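You operate a simulated robot arm through the tools that you are given. There is no shell and no other tool. Be economical: measure what you need, move in short steps, check, and stop when the job is done.

The job below is to be done with a simulated robot arm. You get a single attempt, and the scene is never put back.

Task
Fetch the bottle from the top of the hold table and set it in the yellow bucket. Take the clear bottle on the top of the pack table and put it away on the shelf under the air panel. Put the jar that says "light" from the dark belt on the steel scale top and the jar marked "gear" on top of the blue scrubber. Put one of the cards from the top of the small shelf in the parts tray. Take the drip tray and put it on the lower shelf of the hold table. Put the roll on the top of the long steel table away on the top of the labeller table. The order is free. Set down upright: clear bottle, jar.

The check looks at the end state, three seconds after you hand in, the way a careful person would. Anything else that was tipped, shoved, dropped, spilled or broken makes it a failure.

Robot
A 7-joint arm with a fingered hand on a trunk, on a base that drives. Base frame: it is fixed to the floor where the robot stands at the start and does not move with it; the origin is under the middle of the robot, x ahead of it, y to its left, z up; the surface under the hand at the start is at about z = 0.8. Readings come in m, rad, newtons and seconds.
With the tool pointing down near the work surface it reaches from about 0.2 to 0.74 m from the robot's upright axis, wherever it stands. Its first joint turns from -2.897 to 2.897 rad. Places, roughly: blue scrubber [-2.25, 2.25, 0.75]; bottle [0.5, 0.25, 1]; bucket (24x24x23 cm) [0.5, -0.4, 0.9]; card [-2.5, 2.25, 1]; clear bottle (7x7x23 cm) [0.6, 2.3, 0.9]; drip tray [-2.25, 0, 0.75]; jar [-2.25, 2.75, 0.75]; lower shelf of the hold table [0.6, -0.1, 0.2]; parts tray [-0.75, 6.25, 0.75]; roll [-2.5, 0, 0.75]; shelf under the air panel (27x17 cm) [-3.02, 1.08, 0.6]; steel scale top [-2.3, 0.6, 0.9]; top of the labeller table [-5, -3.6, 0.8]. Payload 4 kg.
Tool frame: the origin (TCP) lies between the finger pads and is the grasp point; the fingertips stand 0.028 m ahead of it; z points along the fingers, y is the line along which they close. The gripper opens to 0.168 m. The gripper's body begins 0.079 m behind the TCP. The gripper is a hand of 4 fingers: y runs from the thumb to the fingers, the wrist lies at [0, 0, -0.249] in the tool frame, and closing takes about 1.5 s.
Orientation is that of the tool frame in the base frame, as a unit quaternion [x, y, z, w]. With the fingers straight down and closing along the base's y, the tool's x points along the base's -x, its y along +y and its z along -z.

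Tools
- The arm moves only by the tool drive_tool. Its argument "moves" is text: rows parted by semicolons, each of 6 numbers parted by spaces: the shift along the base's x, y, z in m, then the turn, a rotation vector about the base's x, y, z in rad. In form: dx dy dz rx ry rz; .... A call has 1 to 10 rows; each row is the pose to reach, as a shift and turn from the pose commanded when the call began. "hand" is the gripper command, from -1 (shut) to 1 (fully open), values between in proportion, set as the call begins (left out, the last holds). Each row takes 0.2 s and may step no farther than 0.05 m and 0.15 rad from the row before; otherwise, or with a gripper value out of range, the whole call is refused. A pose out of reach is approached as far as the arm can. The call stops where the force on the tool passes 40 N (or 10 N more than at its start, if that is more) or the arm is blocked; 0.2 s more then pass. The fingers move at their own pace (about 0.153 m/s each) and stop on an object; they squeeze with about 23 N. The grip force told is the motor's: it shows also when the fingers shut on nothing. Time passes only in rows, and 0.2 s behind the last, so rows that repeat a pose let the fingers close. The reply holds the time, the measured pose of the TCP, the force on the tool along the base axes, the opening and the grip force, in the units named above and with some noise, with the torque about the TCP (base axes, N m) and any sound that the robot's microphone picked up.
- Cameras (640 x 400 px; columns grow to the right, rows downward): "scene" is now at [0.027, 0.1319, 1.4159]; the picture's right is [-0.31, -0.95, -0.00], its down [-0.65, 0.21, -0.73] and it looks along [0.69, -0.22, -0.69] (base axes); focal length 281 px, centre (320, 200). "wrist" rides on the gripper at [0.06, -0.06, -0.11] in the tool frame; the picture's right is [0.71, 0.71, 0.00], its down [-0.56, 0.56, -0.61] and it looks along [-0.43, 0.43, 0.79] (tool axes); focal length 265 px, centre (320, 200). There is no depth. A picture from a camera that has moved, and an enlarged one, comes with that camera's place and axes in the base frame and with its lens. The place of the scene camera against the robot may be out by one fixed shift of up to 0.018 m in any direction.
- capture(camera): a new picture of that camera. No time passes.
- slide_trunk(by): slides the trunk up (or, below 0, down) by that many m; the arm and the scene camera ride with it, the base frame stays. It gives what a move gives, with no picture.
- base_move(legs): drives the robot by 1 to 6 legs, each [ahead, turn to the left] in m and rad, along the robot's own axes; the way and the turn of a leg run together, so that a leg with both is an arc; at most 1.5 m and 3.142 rad a leg. The arm and the cameras ride along, it lands a little off, and it stops where it bumps. It gives what a move gives.
- move_fingers(finger1, finger2, finger3, thumb_bend): sets how far each is bent, from 0 (flat) to 100 (curled in); at 30 the hand is open as for a grip, at 70 the pads meet at the TCP. One left out holds its place. A second passes; each finger stops where it meets its share of the squeeze, and holds until it gets a number again. A gripper value or a shape takes the hand back. It gives what a move gives, with no picture; readings hold the bend of each and the force on the fingers (four entries, about 0 where the hand has none), thumb and palm.
- hand_shape(shape): the hand has 4 fingers and takes this shape, open, in about a second: jaw (thumb against the fingers, like two jaws); tri (thumb and two fingers); tip (a fingertip pinch); poke (one finger out to press); point (the index stretched); flat (the hand flat); cup (the hand cupped); fist (a fist). The gripper value then closes the fingers along that shape, each until it touches; the sizes above hold for jaw. It gives what a move gives, with no picture.
- head_to(pan, tilt): turns the head with the scene camera to pan (to the left, within 2.705 rad either way) and tilt (down, from -0.506 to 1.204), counted from straight ahead of the robot. It gives what a move gives.
- zoom(camera, box): a new picture of the part [left, top, right, bottom] of that camera's present view, enlarged. No time passes.
- close_job(): hands the job in; it is judged then, once.

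Go step by step. Nothing tells you exact positions but the pictures and the camera data: compare them with the known pose of the tool, close in by small moves and look again before you grip or let go. The budget is 207 turns and 192 pictures, counting those below and the enlarged ones. Unless the task says otherwise, let go and move clear before handing in.

The tools are called after ">>>" as name(argument=value, ...) on one line, values as JSON. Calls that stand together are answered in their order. drive_tool: Moves the arm, as the interface text tells. Its arguments: {"type":"object","properties":{"moves":{"type":"string"},"hand":{"type":"number"}},"required":["moves"]} The other tools are called the same way: slide_trunk (by) slides the trunk up or down; hand_shape (shape) gives the hand a shape; move_fingers (finger1, finger2, finger3, thumb_bend) moves the fingers one by one; base_move (legs) drives the base; head_to (pan, tilt) turns the head that bears the scene camera; capture (camera) takes a picture; zoom (camera, box) takes an enlarged picture of a part of a camera's view; close_job () hands the job in.

At the start:

```text
clock: 0.0
ee_pos: [0.4055, -0.2793, 0.9994]
orientation: [-0.001, 1.0, 0.0, 0.0]
wrist_force: [0.7, 0.0, 0.1]
wrist_torque: [0.01, -0.02, -0.02]
width: 0.1681
finger_force: 0.2
shape: jaw
bend: [30.0, 30.0, 30.0, 30.0]
finger forces: [0.0, 0.1, 0.1, 0.0, 0.0, 0.1]
trunk travel left (down, up): [-0.438, 0.152]
robot x, y, heading: [0.002, -0.0001, 0.002]
head pan, tilt: [-0.311, 0.756]
```

scene: 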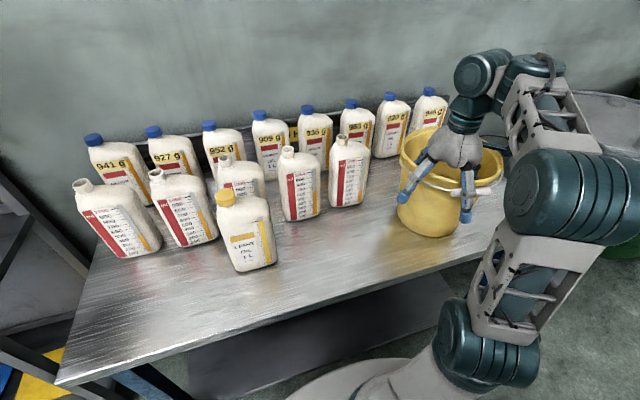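
wrist: 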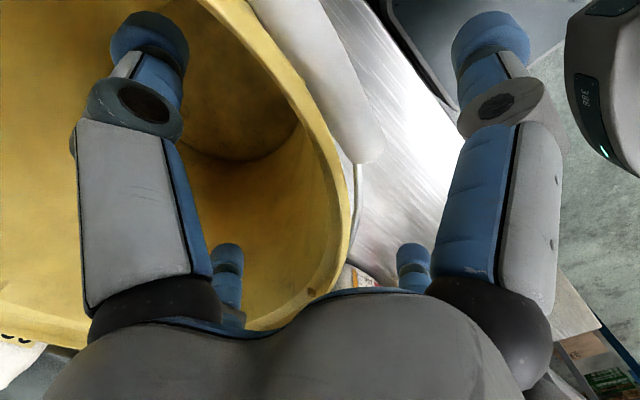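

I see many bottles on the hold table, with one yellow-capped bottle in front that differs from the others, and the yellow bucket by the hand. I'll look closer before choosing.

>>> zoom(camera="scene", box=[60, 70, 380, 270])

>>> zoom(camera="scene", box=[240, 70, 520, 250])

```text
2.00 times, centred on (220, 170) of scene
camera zoom: at [0.027, 0.1319, 1.4159], right [-0.31, -0.95, 0.0], down [-0.65, 0.21, -0.73], along [0.69, -0.22, -0.69], focal length 561 px, centre (520, 260)
```

zoom: 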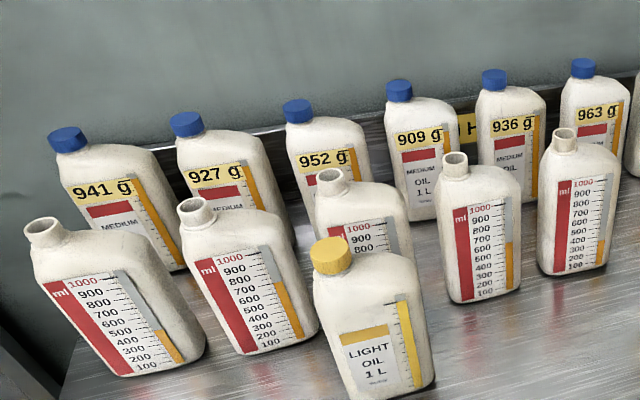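

```text
2.22 times, centred on (380, 160) of scene
camera zoom: at [0.027, 0.1319, 1.4159], right [-0.31, -0.95, 0.0], down [-0.65, 0.21, -0.73], along [0.69, -0.22, -0.69], focal length 624 px, centre (187, 289)
```

zoom: 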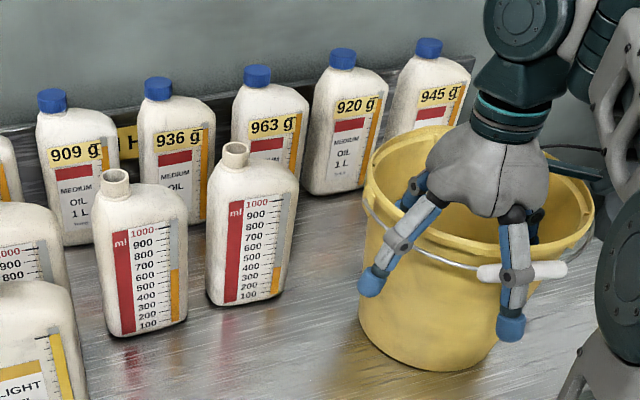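

The yellow-capped "light oil" bottle is the one of its kind; open graduated bottles stand around it. I'll look around the room for context before choosing.

>>> head_to(pan=0.5, tilt=0.5)

>>> capture(camera="scene")

>>> head_to(pan=1.4, tilt=0.3)

>>> capture(camera="scene")

>>> head_to(pan=2.4, tilt=0.2)

>>> capture(camera="scene")

>>> head_to(pan=-2.4, tilt=0.2)

>>> capture(camera="scene")

>>> head_to(pan=-1.2, tilt=0.3)

>>> capture(camera="scene")

>>> head_to(pan=-0.1, tilt=0.2)

>>> capture(camera="scene")

```text
clock: 1.1
ee_pos: [0.4045, -0.2801, 1.0001]
orientation: [0.0, 1.0, 0.0, 0.001]
wrist_force: [-0.2, 0.5, 0.1]
wrist_torque: [0.03, 0.03, 0.02]
width: 0.1678
finger_force: 0.1
shape: jaw
bend: [30.0, 30.0, 30.0, 30.0]
finger forces: [0.0, 0.1, 0.0, 0.0, 0.1, 0.1]
trunk travel left (down, up): [-0.438, 0.152]
robot x, y, heading: [0.0025, -0.0007, 0.002]
head pan, tilt: [0.499, 0.499]
```

```text
187 pictures are left
camera scene: at [0.0282, 0.2007, 1.4382], right [0.48, -0.88, 0.0], down [-0.42, -0.23, -0.88], along [0.77, 0.42, -0.48], focal length 281 px, centre (320, 200)
```

scene: 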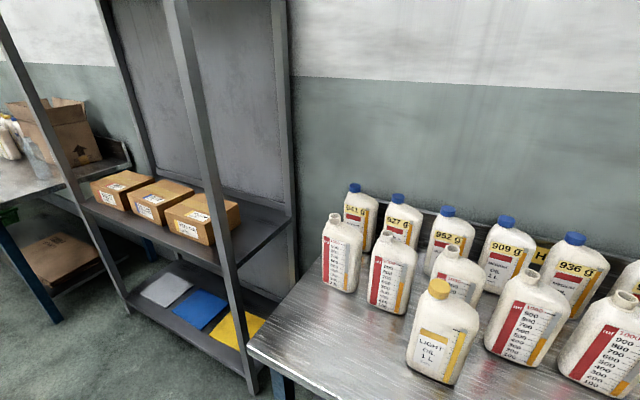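

```text
clock: 2.3
ee_pos: [0.4064, -0.2798, 1.0004]
orientation: [0.0, 1.0, 0.0, 0.0]
wrist_force: [0.1, 0.4, 0.2]
wrist_torque: [0.02, 0.0, 0.01]
width: 0.1678
finger_force: 0.1
shape: jaw
bend: [30.0, 30.0, 30.0, 30.0]
finger forces: [0.0, 0.1, 0.0, 0.0, 0.1, 0.0]
trunk travel left (down, up): [-0.438, 0.152]
robot x, y, heading: [0.0011, 0.0023, -0.006]
head pan, tilt: [1.4, 0.3]
```

```text
186 pictures are left
camera scene: at [-0.0357, 0.2492, 1.4567], right [0.99, -0.17, 0.0], down [-0.05, -0.29, -0.96], along [0.16, 0.94, -0.3], focal length 281 px, centre (320, 200)
```

scene: 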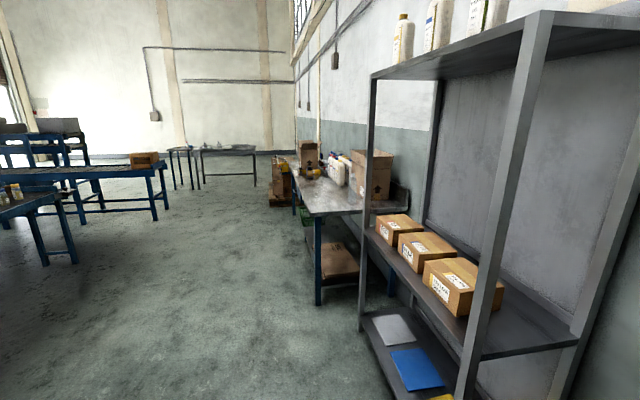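

```text
clock: 3.6
ee_pos: [0.4063, -0.2782, 1.0001]
orientation: [0.0, 1.0, 0.0, 0.0]
wrist_force: [0.6, 0.1, 0.8]
wrist_torque: [0.02, -0.05, -0.01]
width: 0.1677
finger_force: 0.0
shape: jaw
bend: [30.0, 30.0, 30.0, 30.0]
finger forces: [0.0, 0.0, 0.0, 0.0, 0.1, 0.1]
trunk travel left (down, up): [-0.438, 0.152]
robot x, y, heading: [-0.0018, 0.0013, 0.0]
head pan, tilt: [2.4, 0.201]
```

```text
185 pictures are left
camera scene: at [-0.1204, 0.2202, 1.466], right [0.68, 0.74, 0.0], down [0.15, -0.13, -0.98], along [-0.72, 0.66, -0.2], focal length 281 px, centre (320, 200)
```

scene: 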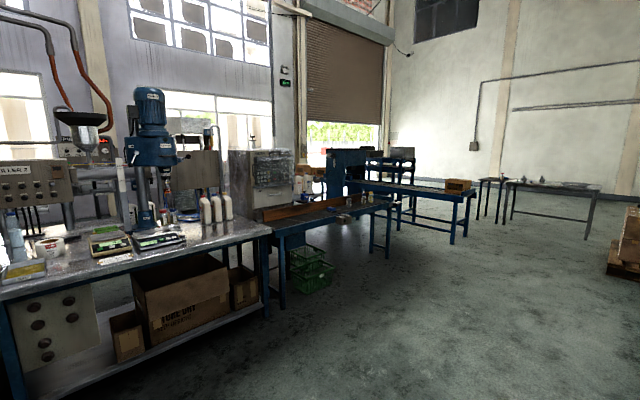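

```text
clock: 7.4
ee_pos: [0.4061, -0.2784, 0.9996]
orientation: [-0.001, 1.0, -0.001, 0.0]
wrist_force: [-0.1, -0.1, -0.1]
wrist_torque: [0.0, -0.03, 0.0]
width: 0.1679
finger_force: 0.0
shape: jaw
bend: [30.0, 30.0, 30.0, 30.0]
finger forces: [0.1, 0.0, 0.0, 0.0, 0.1, 0.0]
trunk travel left (down, up): [-0.438, 0.152]
robot x, y, heading: [-0.0043, 0.0004, -0.001]
head pan, tilt: [-2.4, 0.201]
```

```text
184 pictures are left
camera scene: at [-0.1204, 0.0942, 1.466], right [-0.68, 0.74, 0.0], down [0.15, 0.13, -0.98], along [-0.72, -0.66, -0.2], focal length 281 px, centre (320, 200)
```

scene: 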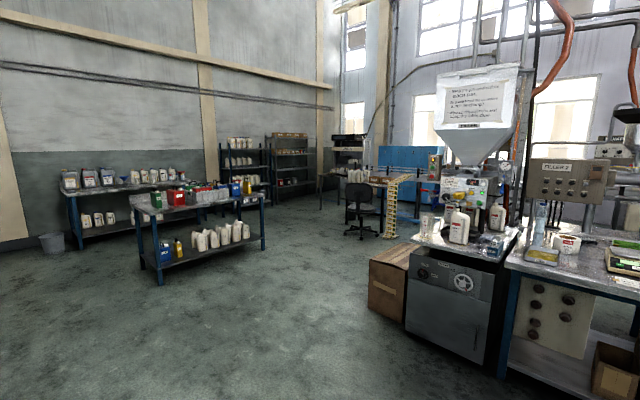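

```text
clock: 8.8
ee_pos: [0.4056, -0.279, 1.0004]
orientation: [0.0, 1.0, 0.0, 0.0]
wrist_force: [0.1, 0.1, 0.6]
wrist_torque: [-0.02, 0.01, -0.03]
width: 0.1679
finger_force: 0.2
shape: jaw
bend: [30.0, 30.0, 30.0, 30.0]
finger forces: [0.0, 0.0, 0.0, 0.0, 0.0, 0.0]
trunk travel left (down, up): [-0.438, 0.152]
robot x, y, heading: [-0.0013, 0.0009, 0.002]
head pan, tilt: [-1.201, 0.3]
```

```text
183 pictures are left
camera scene: at [-0.018, 0.0701, 1.4567], right [-0.93, -0.36, 0.0], down [-0.11, 0.28, -0.96], along [0.34, -0.89, -0.3], focal length 281 px, centre (320, 200)
```

scene: 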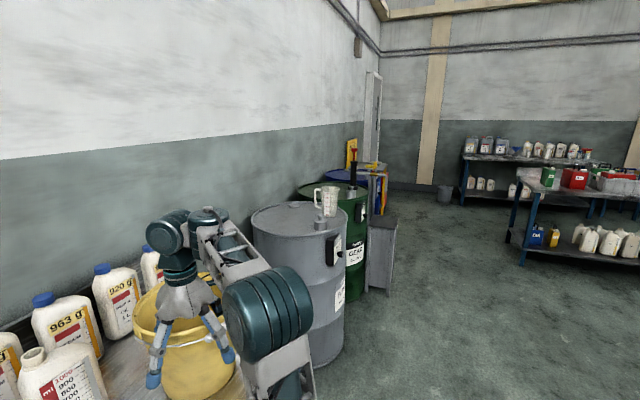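

```text
clock: 10.1
ee_pos: [0.4059, -0.2801, 0.9996]
orientation: [0.0, 1.0, 0.0, 0.0]
wrist_force: [-0.3, 0.2, -0.5]
wrist_torque: [0.0, -0.02, 0.01]
width: 0.1678
finger_force: 0.0
shape: jaw
bend: [30.0, 30.0, 30.0, 30.0]
finger forces: [0.0, 0.0, 0.0, 0.1, 0.0, 0.0]
trunk travel left (down, up): [-0.438, 0.152]
robot x, y, heading: [-0.0025, -0.0016, 0.003]
head pan, tilt: [-0.099, 0.201]
```

```text
182 pictures are left
camera scene: at [0.041, 0.1479, 1.4659], right [-0.1, -0.99, 0.0], down [-0.2, 0.02, -0.98], along [0.97, -0.1, -0.2], focal length 281 px, centre (320, 200)
```

scene: 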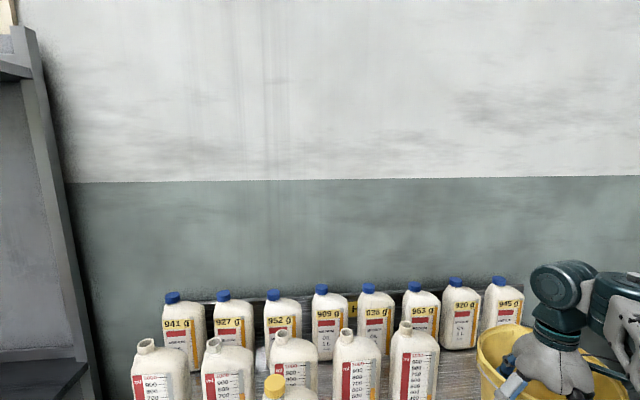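

There is a written notice on the hopper toward the back; it may bear on what to do. I'll read it.

>>> head_to(pan=-2.6, tilt=0.1)

>>> capture(camera="scene")

>>> zoom(camera="scene", box=[320, 60, 480, 160])

```text
clock: 12.4
ee_pos: [0.4055, -0.2806, 1.0001]
orientation: [0.0, 1.0, 0.0, 0.0]
wrist_force: [-0.3, -0.6, 0.5]
wrist_torque: [0.02, -0.01, -0.03]
width: 0.1679
finger_force: 0.0
shape: jaw
bend: [30.0, 30.0, 30.0, 30.0]
finger forces: [0.0, 0.0, 0.0, 0.0, 0.0, 0.1]
trunk travel left (down, up): [-0.438, 0.152]
robot x, y, heading: [0.0012, -0.0022, 0.003]
head pan, tilt: [-2.601, 0.099]
```

```text
181 pictures are left
camera scene: at [-0.1306, 0.1098, 1.4753], right [-0.52, 0.86, 0.0], down [0.09, 0.05, -0.99], along [-0.85, -0.51, -0.1], focal length 281 px, centre (320, 200)
```

scene: 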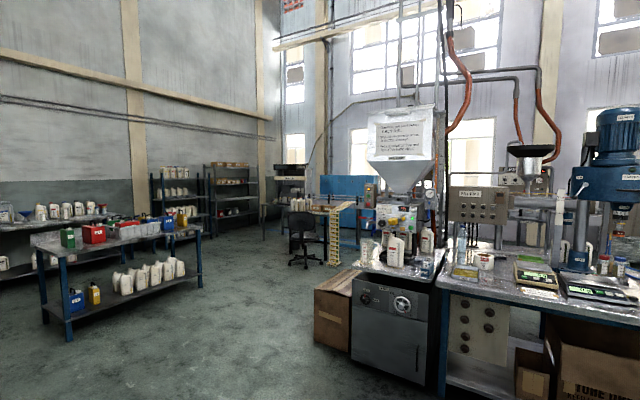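

```text
4.00 times, centred on (400, 110) of scene
camera zoom: at [-0.1306, 0.1098, 1.4753], right [-0.52, 0.86, 0.0], down [0.09, 0.05, -0.99], along [-0.85, -0.51, -0.1], focal length 1122 px, centre (0, 560)
```

zoom: 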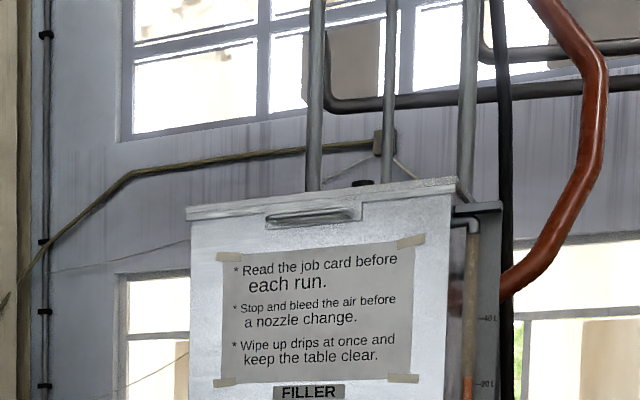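

The notice is general. I'll take the yellow-capped bottle; now a good look at it to locate it.

>>> head_to(pan=0.3, tilt=0.85)

>>> capture(camera="scene")

>>> drive_tool(moves="0 0.04 0.04 0 0 0; 0 0.06 0.08 0 0 0; 0 0.1 0.1 0 0 0; 0 0.15 0.12 0 0 0; 0 0.2 0.13 0 0 0; 0 0.25 0.14 0 0 0; 0 0.3 0.14 0 0 0; 0 0.35 0.14 0 0 0; 0 0.38 0.14 0 0 0", hand=1)

>>> capture(camera="scene")

>>> capture(camera="wrist")

```text
clock: 14.9
ee_pos: [0.4062, -0.2798, 0.9998]
orientation: [-0.001, 1.0, 0.001, 0.0]
wrist_force: [-0.5, 0.2, -0.8]
wrist_torque: [-0.04, -0.01, 0.01]
width: 0.168
finger_force: 0.0
shape: jaw
bend: [30.0, 30.0, 30.0, 30.0]
finger forces: [0.1, 0.0, 0.1, 0.0, 0.1, 0.0]
trunk travel left (down, up): [-0.438, 0.152]
robot x, y, heading: [0.0001, 0.0014, -0.001]
head pan, tilt: [0.3, 0.85]
```

```text
179 pictures are left
camera scene: at [0.023, 0.1803, 1.4083], right [0.3, -0.96, 0.0], down [-0.72, -0.22, -0.66], along [0.63, 0.2, -0.75], focal length 281 px, centre (320, 200)
```

scene: 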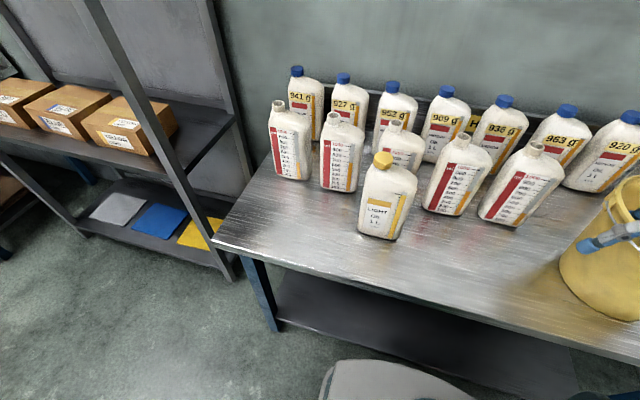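

```text
refused: row 1 steps farther than a row can; nothing moved
```

```text
178 pictures are left
camera scene: at [0.023, 0.1803, 1.4083], right [0.3, -0.96, 0.0], down [-0.72, -0.22, -0.66], along [0.63, 0.2, -0.75], focal length 281 px, centre (320, 200)
```

scene: 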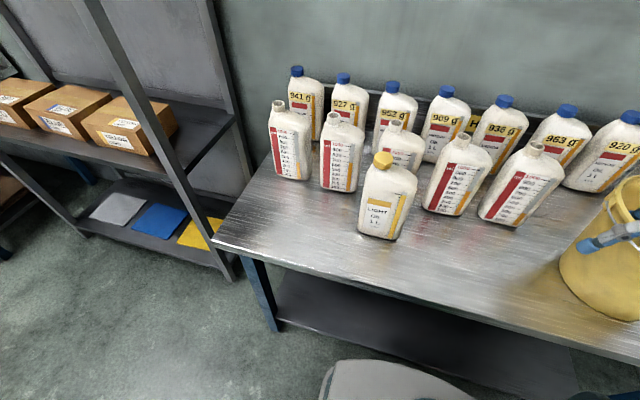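

```text
177 pictures are left
camera wrist: at [0.344, -0.339, 1.1093], right [-0.71, 0.71, 0.0], down [0.56, 0.56, 0.61], along [0.43, 0.43, -0.79], focal length 265 px, centre (320, 200)
```

wrist: 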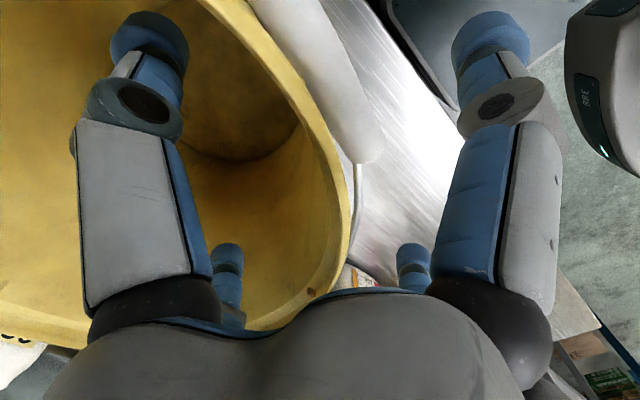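

The yellow cap is at about (0.49, 0.18) with the top near z≈1.03. I raise the hand clear of the bucket and move over near the bottle.

>>> drive_tool(moves="0 0 0.048 0 0 0; 0 0 0.096 0 0 0; 0 0 0.14 0 0 0; 0 0.048 0.14 0 0 0; 0 0.096 0.14 0 0 0; 0 0.144 0.14 0 0 0; 0 0.192 0.14 0 0 0; 0 0.24 0.14 0 0 0; 0 0.288 0.14 0 0 0; 0 0.336 0.14 0 0 0", hand=1)

>>> drive_tool(moves="0 0.048 0 0 0 0; 0 0.096 0 0 0 0; 0.03 0.12 0 0 0 0; 0.06 0.12 0 0 0 0")

>>> capture(camera="wrist")

>>> capture(camera="scene")

```text
clock: 17.1
ee_pos: [0.3888, 0.0254, 1.1173]
orientation: [0.001, 1.0, 0.0, -0.001]
wrist_force: [1.1, -0.1, -0.8]
wrist_torque: [0.04, 0.06, 0.01]
width: 0.168
finger_force: 0.1
shape: jaw
bend: [30.0, 30.0, 30.0, 30.0]
finger forces: [0.0, 0.0, 0.0, 0.0, 0.0, 0.0]
out of reach, approached as far as the arm can: row 3, 4, 5, 6, 7, 8, 9, 10
trunk travel left (down, up): [-0.438, 0.152]
robot x, y, heading: [0.0009, -0.0008, -0.002]
head pan, tilt: [0.3, 0.85]
```

```text
clock: 18.1
ee_pos: [0.4471, 0.1451, 1.1159]
orientation: [0.0, 1.0, 0.0, 0.001]
wrist_force: [-0.9, 0.1, -0.7]
wrist_torque: [0.02, 0.03, -0.03]
width: 0.168
finger_force: 0.0
shape: jaw
bend: [30.0, 30.0, 30.0, 30.0]
finger forces: [0.0, 0.0, 0.0, 0.0, 0.0, 0.0]
trunk travel left (down, up): [-0.438, 0.152]
robot x, y, heading: [-0.0003, 0.0021, 0.001]
head pan, tilt: [0.3, 0.85]
```

```text
176 pictures are left
camera wrist: at [0.3859, 0.0849, 1.2273], right [-0.71, 0.71, 0.0], down [0.56, 0.56, 0.61], along [0.43, 0.43, -0.79], focal length 265 px, centre (320, 200)
```

wrist: 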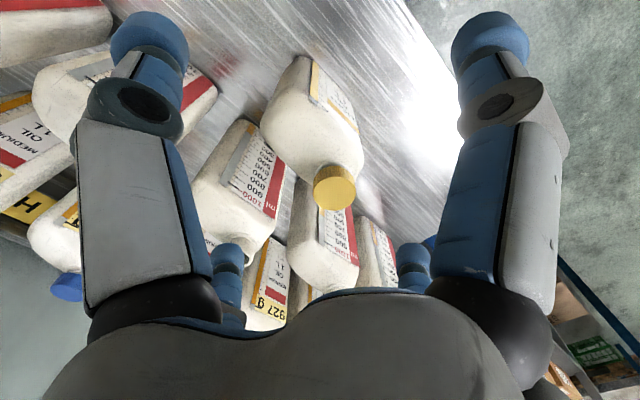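

```text
175 pictures are left
camera scene: at [0.0234, 0.1805, 1.4083], right [0.3, -0.96, 0.0], down [-0.72, -0.22, -0.66], along [0.63, 0.19, -0.75], focal length 281 px, centre (320, 200)
```

scene: 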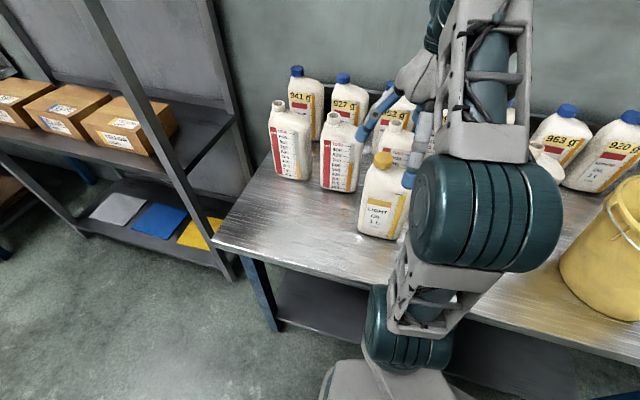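

Triangulating, the cap is at (0.472, 0.19, 1.035). I zoom to judge the body width and centre for a body grasp.

>>> zoom(camera="wrist", box=[200, 20, 440, 260])

>>> zoom(camera="scene", box=[320, 120, 448, 250])

```text
1.67 times, centred on (320, 140) of wrist
camera zoom: at [0.3859, 0.0849, 1.2273], right [-0.71, 0.71, 0.0], down [0.56, 0.56, 0.61], along [0.43, 0.43, -0.79], focal length 442 px, centre (320, 300)
```

zoom: 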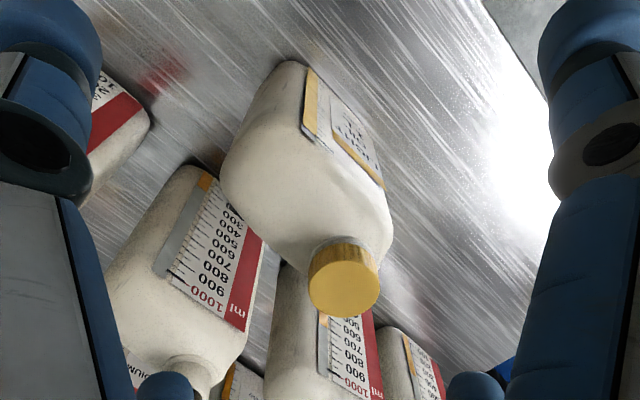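

```text
3.08 times, centred on (384, 185) of scene
camera zoom: at [0.0234, 0.1805, 1.4083], right [0.3, -0.96, 0.0], down [-0.72, -0.22, -0.66], along [0.63, 0.19, -0.75], focal length 863 px, centre (123, 246)
```

zoom: 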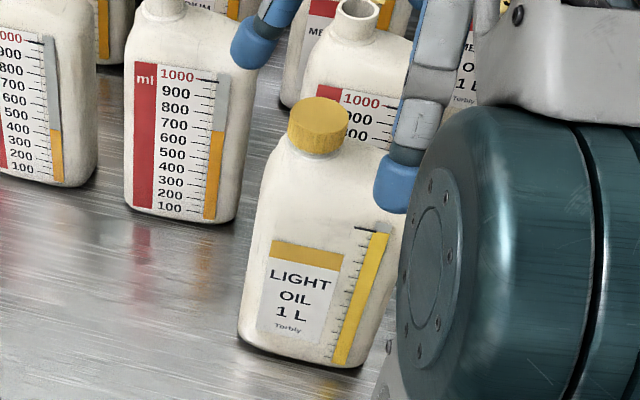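

Body centre is about (0.48, 0.153), ~0.10 wide along y. I'll line up over it and go halfway down, then check.

>>> drive_tool(moves="0.03 0.008 -0.02 0 0 0; 0.03 0.008 -0.06 0 0 0; 0.03 0.008 -0.08 0 0 0")

>>> capture(camera="wrist")

>>> capture(camera="scene")

```text
clock: 18.9
ee_pos: [0.478, 0.1529, 1.0372]
orientation: [0.001, 1.0, 0.0, 0.0]
wrist_force: [-0.4, 0.3, 0.7]
wrist_torque: [0.02, 0.03, 0.0]
width: 0.1682
finger_force: 0.0
shape: jaw
bend: [30.0, 30.0, 30.0, 30.0]
finger forces: [0.0, 0.1, 0.1, 0.0, 0.1, 0.0]
trunk travel left (down, up): [-0.438, 0.152]
robot x, y, heading: [0.0006, 0.0008, -0.004]
head pan, tilt: [0.3, 0.85]
```

```text
172 pictures are left
camera wrist: at [0.4155, 0.0928, 1.1468], right [-0.71, 0.71, 0.0], down [0.56, 0.56, 0.61], along [0.43, 0.43, -0.79], focal length 265 px, centre (320, 200)
```

wrist: 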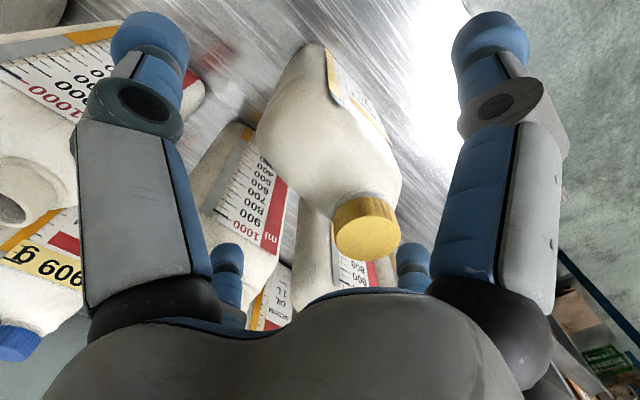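

```text
171 pictures are left
camera scene: at [0.0228, 0.1806, 1.4083], right [0.3, -0.96, 0.0], down [-0.72, -0.22, -0.66], along [0.63, 0.2, -0.75], focal length 281 px, centre (320, 200)
```

scene: 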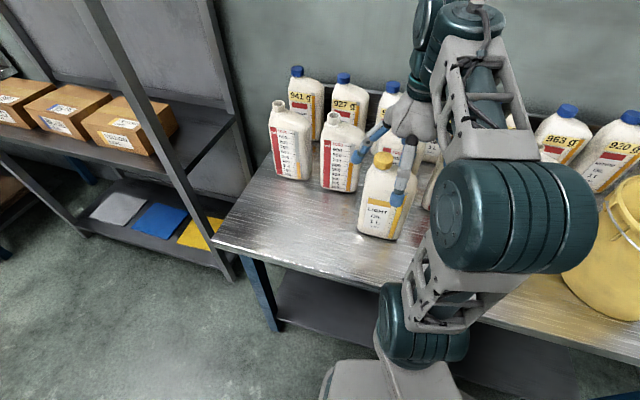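

The wrist picture suggests the four fingers may be arranged in a cross, so I check the hand closely before going lower.

>>> zoom(camera="scene", box=[330, 80, 450, 220])

>>> zoom(camera="wrist", box=[180, 120, 460, 320])

```text
2.86 times, centred on (390, 150) of scene
camera zoom: at [0.0228, 0.1806, 1.4083], right [0.3, -0.96, 0.0], down [-0.72, -0.22, -0.66], along [0.63, 0.2, -0.75], focal length 802 px, centre (120, 343)
```

zoom: 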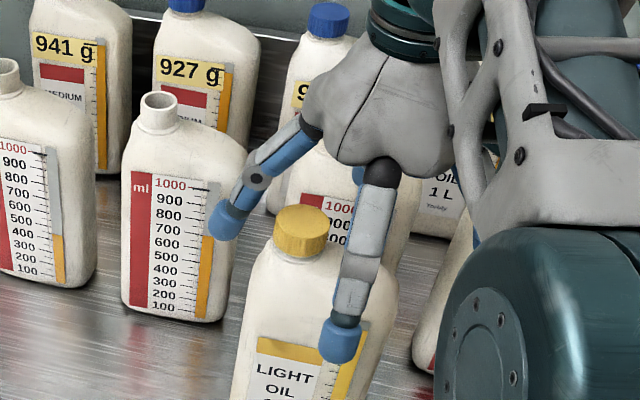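

```text
2.00 times, centred on (320, 220) of wrist
camera zoom: at [0.4155, 0.0928, 1.1468], right [-0.71, 0.71, 0.0], down [0.56, 0.56, 0.61], along [0.43, 0.43, -0.79], focal length 531 px, centre (320, 160)
```

zoom: 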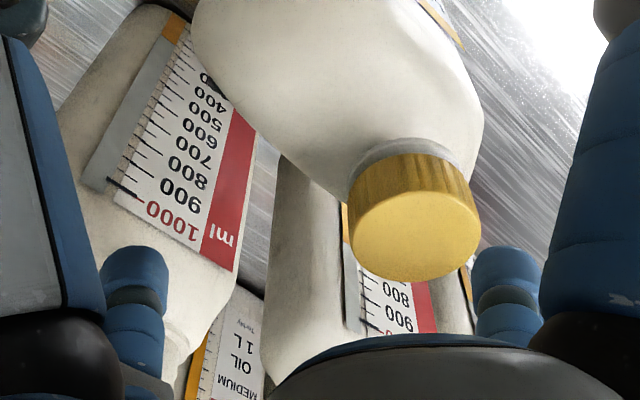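

It is a four-finger cross, so a body grasp would crowd the bottle behind. I'll grip the cap instead: rise, centre over (0.471, 0.188) and narrow the opening.

>>> drive_tool(moves="0 0 0.04 0 0 0; 0 0 0.075 0 0 0; -0.007 0.035 0.075 0 0 0")

>>> drive_tool(moves="0 0 0 0 0 0; 0 0 0 0 0 0; 0 0 0 0 0 0", hand=0)

>>> capture(camera="wrist")

>>> capture(camera="scene")

```text
clock: 19.7
ee_pos: [0.4701, 0.1883, 1.116]
orientation: [0.0, 1.0, 0.0, 0.0]
wrist_force: [0.3, 0.0, 0.2]
wrist_torque: [0.03, 0.0, 0.0]
width: 0.1679
finger_force: 0.0
shape: jaw
bend: [30.0, 30.0, 30.0, 30.0]
finger forces: [0.1, 0.1, 0.0, 0.1, 0.0, 0.0]
trunk travel left (down, up): [-0.438, 0.152]
robot x, y, heading: [0.0045, 0.0004, 0.0]
head pan, tilt: [0.3, 0.85]
```

```text
clock: 20.5
ee_pos: [0.4711, 0.1869, 1.1146]
orientation: [0.0, 1.0, 0.0, 0.0]
wrist_force: [0.3, -0.7, 0.1]
wrist_torque: [-0.01, 0.02, 0.0]
width: 0.0846
finger_force: 0.1
shape: jaw
bend: [34.0, 34.0, 34.0, 34.0]
finger forces: [0.1, 0.1, 0.1, 0.1, 0.0, 0.0]
trunk travel left (down, up): [-0.438, 0.152]
robot x, y, heading: [0.0004, 0.0014, 0.001]
head pan, tilt: [0.3, 0.85]
```

```text
168 pictures are left
camera wrist: at [0.4095, 0.1279, 1.2238], right [-0.71, 0.71, 0.0], down [0.56, 0.56, 0.61], along [0.43, 0.43, -0.79], focal length 265 px, centre (320, 200)
```

wrist: 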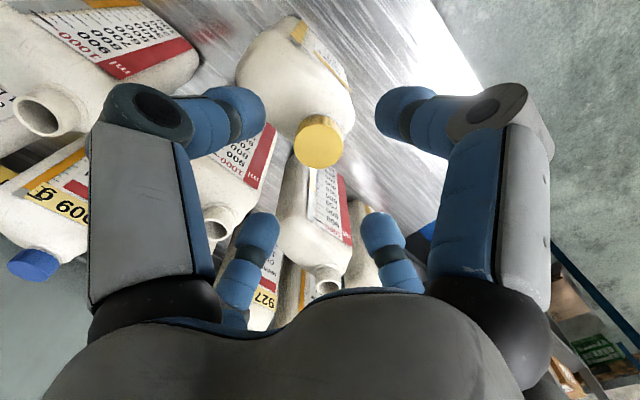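

```text
167 pictures are left
camera scene: at [0.023, 0.1806, 1.4083], right [0.3, -0.96, 0.0], down [-0.72, -0.22, -0.66], along [0.63, 0.2, -0.75], focal length 281 px, centre (320, 200)
```

scene: 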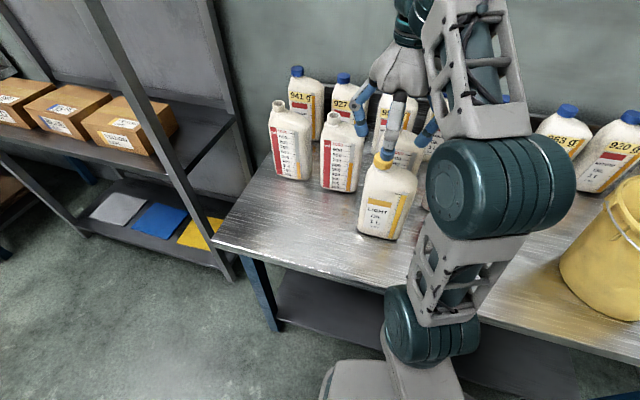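

The cap's top centre works out to about (0.474, 0.192). I descend around the cap with the fingertips just at its lower edge.

>>> drive_tool(moves="0.003 0.005 -0.03 0 0 0; 0.003 0.005 -0.055 0 0 0; 0.003 0.005 -0.066 0 0 0")

>>> capture(camera="wrist")

>>> zoom(camera="scene", box=[320, 80, 460, 250])

```text
clock: 21.3
ee_pos: [0.4732, 0.1915, 1.0471]
orientation: [0.0, 1.0, 0.0, 0.0]
wrist_force: [-0.4, 0.5, 0.5]
wrist_torque: [0.0, 0.0, -0.01]
width: 0.0848
finger_force: 0.1
shape: jaw
bend: [34.0, 34.0, 34.0, 34.0]
finger forces: [0.1, 0.0, 0.0, 0.0, 0.0, 0.0]
trunk travel left (down, up): [-0.438, 0.152]
robot x, y, heading: [-0.0019, -0.0037, -0.003]
head pan, tilt: [0.3, 0.85]
```

```text
166 pictures are left
camera wrist: at [0.4118, 0.1325, 1.1564], right [-0.71, 0.71, 0.0], down [0.56, 0.56, 0.61], along [0.44, 0.43, -0.79], focal length 265 px, centre (320, 200)
```

wrist: 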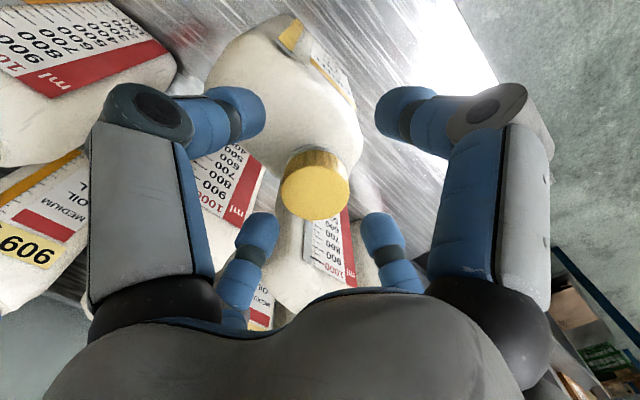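

```text
2.35 times, centred on (390, 165) of scene
camera zoom: at [0.0231, 0.1805, 1.4083], right [0.3, -0.96, 0.0], down [-0.72, -0.22, -0.66], along [0.63, 0.2, -0.75], focal length 660 px, centre (155, 282)
```

zoom: 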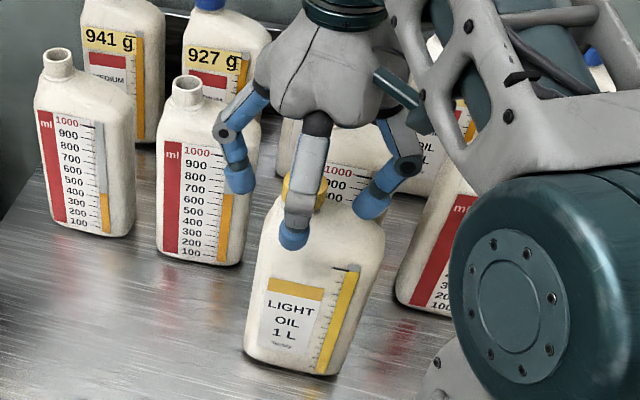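

The hand is centred, with the cap top about 13 mm under the TCP. I lower 8 mm more and close on the cap.

>>> drive_tool(moves="0 0 -0.008 0 0 0")

>>> drive_tool(moves="0 0 0 0 0 0; 0 0 0 0 0 0; 0 0 0 0 0 0; 0 0 0 0 0 0; 0 0 0 0 0 0; 0 0 0 0 0 0", hand=-1)

>>> capture(camera="wrist")

>>> zoom(camera="scene", box=[320, 80, 460, 250])

```text
clock: 21.7
ee_pos: [0.4753, 0.1929, 1.0385]
orientation: [0.0, 1.0, 0.0, 0.001]
wrist_force: [0.6, -0.8, 0.2]
wrist_torque: [0.0, -0.01, 0.06]
width: 0.0845
finger_force: 0.2
shape: jaw
bend: [34.0, 34.0, 34.0, 34.0]
finger forces: [0.0, 0.1, 0.1, 0.0, 0.0, 0.0]
trunk travel left (down, up): [-0.438, 0.152]
robot x, y, heading: [0.0025, -0.0001, 0.001]
head pan, tilt: [0.3, 0.85]
```

```text
clock: 23.1
ee_pos: [0.4722, 0.1922, 1.0392]
orientation: [0.0, 1.0, -0.001, 0.0]
wrist_force: [-0.2, -1.2, 1.6]
wrist_torque: [-0.51, -0.02, -0.04]
width: 0.0351
finger_force: 22.4
shape: jaw
bend: [76.0, 77.0, 77.0, 52.0]
finger forces: [19.6, 19.5, 20.8, 0.0, 24.0, 0.0]
trunk travel left (down, up): [-0.438, 0.152]
robot x, y, heading: [-0.0032, -0.0018, -0.004]
head pan, tilt: [0.3, 0.85]
```

```text
164 pictures are left
camera wrist: at [0.4117, 0.1321, 1.1485], right [-0.71, 0.71, 0.0], down [0.56, 0.56, 0.61], along [0.43, 0.43, -0.79], focal length 265 px, centre (320, 200)
```

wrist: 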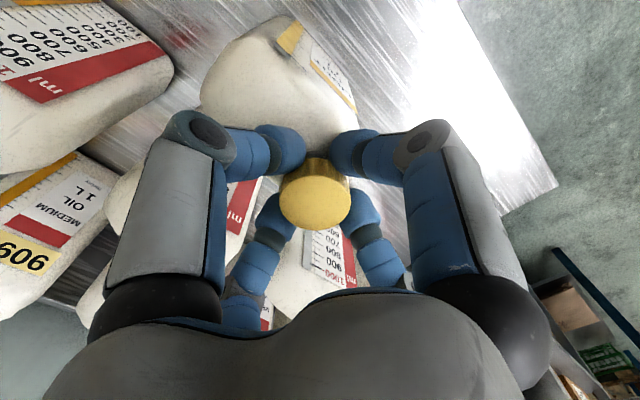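

```text
2.35 times, centred on (390, 165) of scene
camera zoom: at [0.0229, 0.1805, 1.4083], right [0.3, -0.96, 0.0], down [-0.72, -0.22, -0.66], along [0.63, 0.2, -0.75], focal length 660 px, centre (155, 282)
```

zoom: 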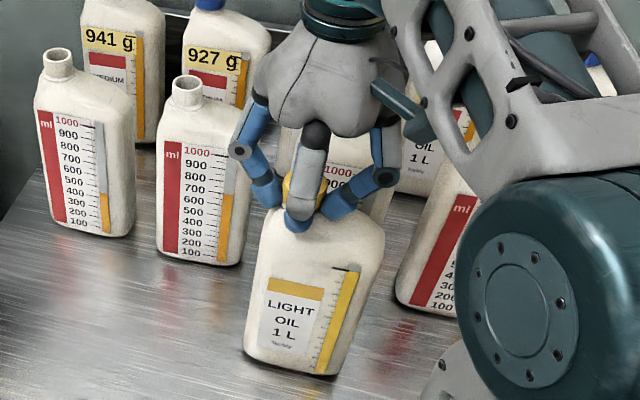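

The cap is gripped by all fingers. I lift a little and check the hold.

>>> drive_tool(moves="0 0 0.015 0 0 0; 0 0 0.03 0 0 0; 0 0 0.03 0 0 0")

>>> zoom(camera="scene", box=[320, 80, 460, 250])

```text
clock: 23.9
ee_pos: [0.4743, 0.1932, 1.0689]
orientation: [0.0, 1.0, 0.0, -0.001]
wrist_force: [-0.7, -0.3, -9.3]
wrist_torque: [0.16, 0.02, 0.0]
width: 0.0336
finger_force: 23.2
shape: jaw
bend: [76.0, 77.0, 77.0, 53.0]
finger forces: [19.9, 20.7, 22.3, 0.0, 15.2, 0.0]
trunk travel left (down, up): [-0.438, 0.152]
robot x, y, heading: [-0.0009, 0.0009, -0.004]
head pan, tilt: [0.3, 0.85]
```

```text
2.35 times, centred on (390, 165) of scene
camera zoom: at [0.0237, 0.1807, 1.4082], right [0.3, -0.96, 0.0], down [-0.72, -0.22, -0.66], along [0.63, 0.2, -0.75], focal length 660 px, centre (155, 282)
```

zoom: 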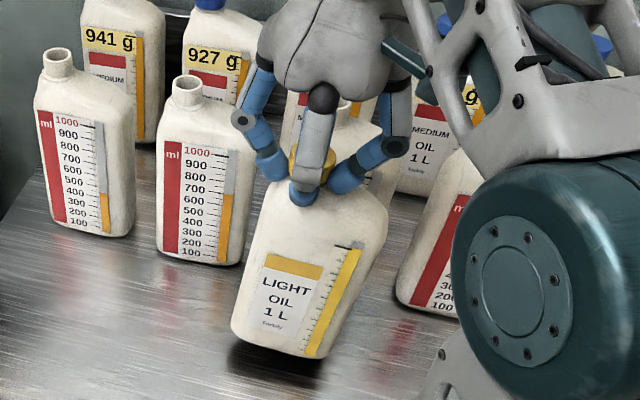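

The bottle hangs, slightly tilted but held (~0.95 kg). I raise it with the trunk and arm, clear of the neighbours.

>>> slide_trunk(by=0.15)

>>> drive_tool(moves="0 0 0.02 0 0 0; 0 0 0.04 0 0 0; 0 0 0.06 0 0 0; 0 0 0.08 0 0 0")

>>> head_to(pan=-0.2, tilt=0.8)

>>> capture(camera="scene")

```text
clock: 25.7
ee_pos: [0.4754, 0.1922, 1.219]
orientation: [0.0, 1.0, -0.001, -0.001]
wrist_force: [0.8, 0.4, -8.7]
wrist_torque: [0.12, 0.01, 0.03]
width: 0.0336
finger_force: 23.0
shape: jaw
bend: [76.0, 77.0, 77.0, 53.0]
finger forces: [19.8, 20.6, 22.2, 0.0, 15.3, 0.0]
trunk travel left (down, up): [-0.588, 0.002]
robot x, y, heading: [0.0036, 0.004, 0.001]
head pan, tilt: [0.3, 0.85]
```

```text
clock: 26.7
ee_pos: [0.4749, 0.1939, 1.2693]
orientation: [0.0, 1.0, 0.0, 0.0]
wrist_force: [-0.6, 0.5, -9.0]
wrist_torque: [0.23, 0.03, 0.02]
width: 0.0338
finger_force: 23.2
shape: jaw
bend: [76.0, 77.0, 77.0, 53.0]
finger forces: [19.8, 21.0, 22.5, 0.0, 15.5, 0.0]
out of reach, approached as far as the arm can: row 3, 4
trunk travel left (down, up): [-0.588, 0.002]
robot x, y, heading: [-0.0017, -0.0042, -0.001]
head pan, tilt: [0.3, 0.85]
```

```text
clock: 27.6
ee_pos: [0.4745, 0.1944, 1.2684]
orientation: [0.0, 1.0, 0.001, 0.0]
wrist_force: [-0.6, 0.3, -9.2]
wrist_torque: [0.14, 0.0, -0.02]
width: 0.0337
finger_force: 23.1
shape: jaw
bend: [76.0, 77.0, 77.0, 53.0]
finger forces: [19.7, 20.4, 22.5, 0.0, 15.3, 0.1]
trunk travel left (down, up): [-0.588, 0.002]
robot x, y, heading: [0.0002, 0.0005, -0.002]
head pan, tilt: [-0.201, 0.799]
```

```text
161 pictures are left
camera scene: at [0.0281, 0.1418, 1.5622], right [-0.2, -0.98, 0.0], down [-0.7, 0.14, -0.7], along [0.68, -0.14, -0.72], focal length 281 px, centre (320, 200)
```

scene: 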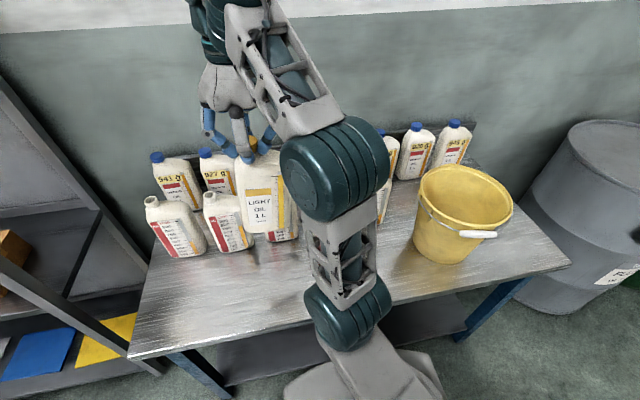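

Bottle is up at the arm's height limit with its bottom around 1.02. I carry it sideways to just before the bucket and compare with the rim.

>>> drive_tool(moves="-0.01 -0.04 0 0 0 0; -0.02 -0.08 0 0 0 0; -0.03 -0.12 0 0 0 0; -0.03 -0.16 0 0 0 0; -0.03 -0.2 0 0 0 0; -0.03 -0.24 0 0 0 0; -0.03 -0.28 0 0 0 0; -0.03 -0.3 0 0 0 0")

>>> capture(camera="scene")

>>> capture(camera="wrist")

```text
clock: 29.4
ee_pos: [0.4442, -0.1099, 1.2672]
orientation: [0.0, 1.0, 0.0, 0.0]
wrist_force: [0.4, 0.4, -9.9]
wrist_torque: [0.19, 0.05, 0.04]
width: 0.0337
finger_force: 23.3
shape: jaw
bend: [76.0, 77.0, 77.0, 53.0]
finger forces: [19.6, 21.6, 22.8, 0.0, 15.5, 0.0]
trunk travel left (down, up): [-0.588, 0.002]
robot x, y, heading: [-0.0029, 0.0023, 0.004]
head pan, tilt: [-0.201, 0.799]
```

```text
160 pictures are left
camera scene: at [0.028, 0.1406, 1.5623], right [-0.2, -0.98, 0.0], down [-0.7, 0.14, -0.7], along [0.68, -0.14, -0.72], focal length 281 px, centre (320, 200)
```

scene: 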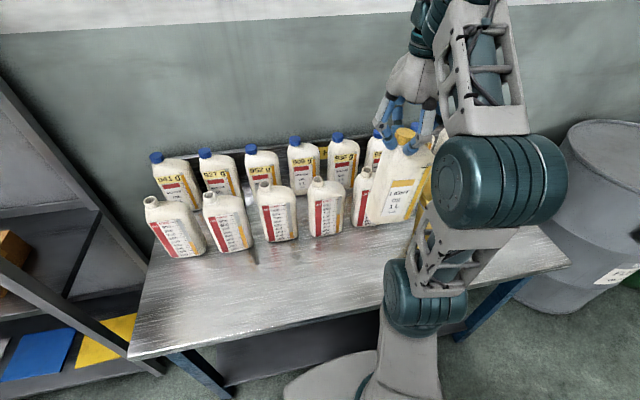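

```text
159 pictures are left
camera wrist: at [0.3824, -0.1693, 1.3767], right [-0.71, 0.71, 0.0], down [0.56, 0.56, 0.61], along [0.43, 0.43, -0.79], focal length 265 px, centre (320, 200)
```

wrist: 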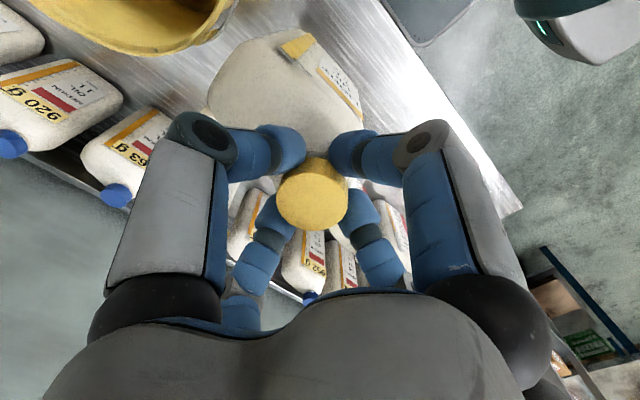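

I test whether a slight hand tilt allows more height before crossing the rim.

>>> drive_tool(moves="0 0 0 0 -0.1 0; 0 0 0.03 0 -0.2 0; 0 0 0.06 0 -0.2 0; 0 0 0.08 0 -0.2 0")

>>> capture(camera="scene")

```text
clock: 30.4
ee_pos: [0.4452, -0.1042, 1.3241]
orientation: [-0.001, 0.995, 0.0, 0.101]
wrist_force: [0.6, 1.0, -8.5]
wrist_torque: [0.11, 0.19, -0.03]
width: 0.0336
finger_force: 23.1
shape: jaw
bend: [76.0, 77.0, 77.0, 53.0]
finger forces: [20.2, 21.3, 20.5, 0.1, 16.4, 0.1]
out of reach, approached as far as the arm can: row 3, 4
trunk travel left (down, up): [-0.588, 0.002]
robot x, y, heading: [-0.0007, -0.0007, -0.004]
head pan, tilt: [-0.201, 0.799]
```

```text
158 pictures are left
camera scene: at [0.0285, 0.1428, 1.5621], right [-0.2, -0.98, 0.0], down [-0.7, 0.14, -0.7], along [0.68, -0.14, -0.72], focal length 281 px, centre (320, 200)
```

scene: 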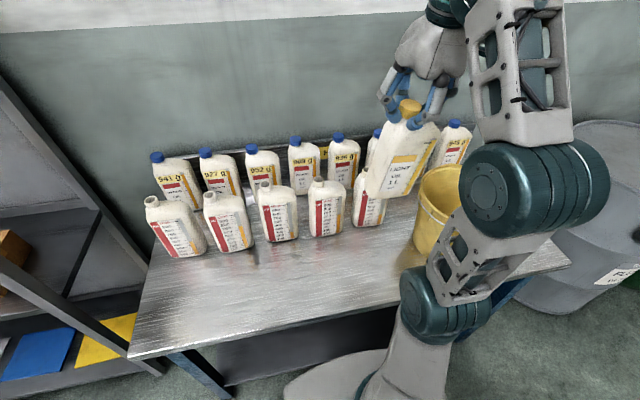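

Tilting by 0.2 rad gives 5 cm more, so the bottle bottom clears the rim. I carry it over the bucket.

>>> drive_tool(moves="0 -0.04 0 0 0 0; 0 -0.08 0 0 0 0; 0 -0.12 0 0 0 0; 0 -0.16 0 0 0 0; 0 -0.2 0 0 0 0; 0 -0.24 0 0 0 0; 0 -0.28 0 0 0 0; 0 -0.296 0 0 0 0")

>>> head_to(pan=-0.5, tilt=0.7)

>>> capture(camera="scene")

>>> capture(camera="wrist")

```text
clock: 32.2
ee_pos: [0.423, -0.3404, 1.2964]
orientation: [-0.001, 0.995, 0.0, 0.099]
wrist_force: [-1.0, -0.4, -9.6]
wrist_torque: [0.15, 0.19, 0.03]
width: 0.034
finger_force: 23.0
shape: jaw
bend: [76.0, 77.0, 77.0, 53.0]
finger forces: [19.8, 24.9, 21.0, 0.0, 17.7, 0.1]
out of reach, approached as far as the arm can: row 3, 4, 5, 6, 7, 8
trunk travel left (down, up): [-0.588, 0.002]
robot x, y, heading: [0.0013, 0.0016, 0.004]
head pan, tilt: [-0.201, 0.799]
```

```text
clock: 33.0
ee_pos: [0.424, -0.3417, 1.2958]
orientation: [0.0, 0.995, 0.0, 0.099]
wrist_force: [-0.5, 0.7, -9.6]
wrist_torque: [0.19, 0.21, -0.01]
width: 0.0341
finger_force: 23.1
shape: jaw
bend: [76.0, 77.0, 77.0, 53.0]
finger forces: [19.8, 24.3, 21.1, 0.1, 17.7, 0.1]
trunk travel left (down, up): [-0.588, 0.002]
robot x, y, heading: [0.0029, 0.0011, 0.003]
head pan, tilt: [-0.499, 0.7]
```

```text
157 pictures are left
camera scene: at [0.0236, 0.116, 1.5706], right [-0.48, -0.88, 0.0], down [-0.57, 0.31, -0.76], along [0.67, -0.37, -0.64], focal length 281 px, centre (320, 200)
```

scene: 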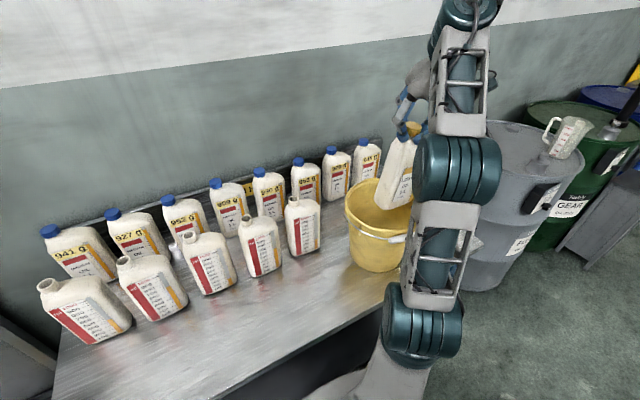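

```text
156 pictures are left
camera wrist: at [0.341, -0.4003, 1.3913], right [-0.69, 0.71, -0.14], down [0.43, 0.56, 0.71], along [0.58, 0.43, -0.69], focal length 265 px, centre (320, 200)
```

wrist: 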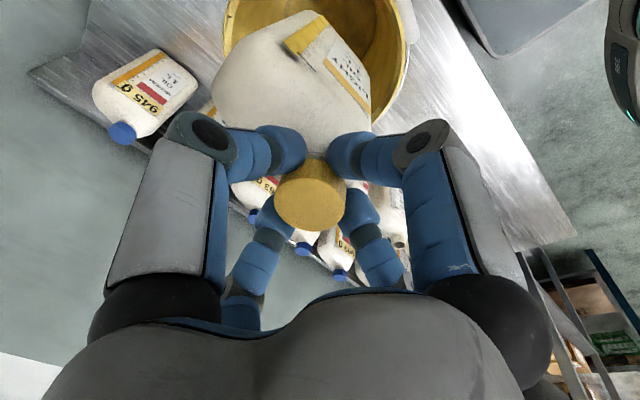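

The bottle is over the bucket opening. I lower it, straightening the hand as it goes in.

>>> drive_tool(moves="0 -0.005 -0.03 0 0 0; 0 -0.01 -0.06 0 0 0; 0.01 -0.015 -0.09 0 0.05 0; 0.02 -0.015 -0.12 0 0.1 0; 0.03 -0.015 -0.15 0 0.15 0; 0.04 -0.015 -0.175 0 0.2 0")

>>> capture(camera="scene")

>>> capture(camera="wrist")

```text
clock: 34.4
ee_pos: [0.4621, -0.3545, 1.1225]
orientation: [0.001, 1.0, 0.0, 0.001]
wrist_force: [0.0, -0.3, -8.9]
wrist_torque: [0.09, -0.13, 0.0]
width: 0.0339
finger_force: 22.8
shape: jaw
bend: [76.0, 77.0, 77.0, 53.0]
finger forces: [20.0, 22.7, 21.9, 0.0, 17.2, 0.0]
trunk travel left (down, up): [-0.588, 0.002]
robot x, y, heading: [0.0037, 0.0004, 0.003]
head pan, tilt: [-0.499, 0.7]
```

```text
155 pictures are left
camera scene: at [0.0242, 0.116, 1.5706], right [-0.48, -0.88, 0.0], down [-0.57, 0.31, -0.76], along [0.67, -0.37, -0.64], focal length 281 px, centre (320, 200)
```

scene: 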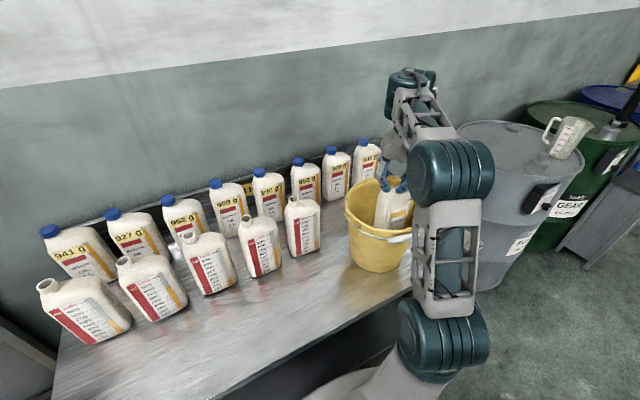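

```text
154 pictures are left
camera wrist: at [0.399, -0.4135, 1.2331], right [-0.71, 0.71, 0.0], down [0.56, 0.56, 0.61], along [0.43, 0.43, -0.79], focal length 265 px, centre (320, 200)
```

wrist: 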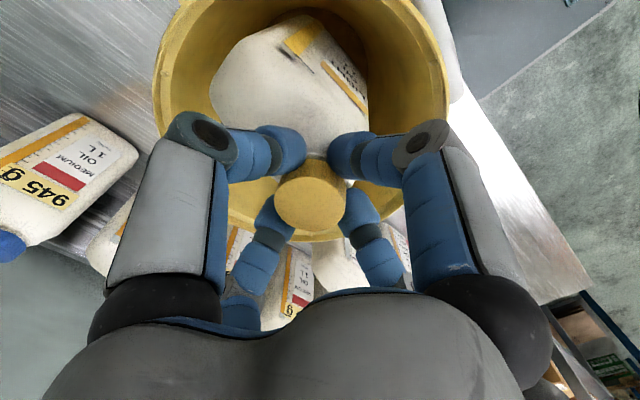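

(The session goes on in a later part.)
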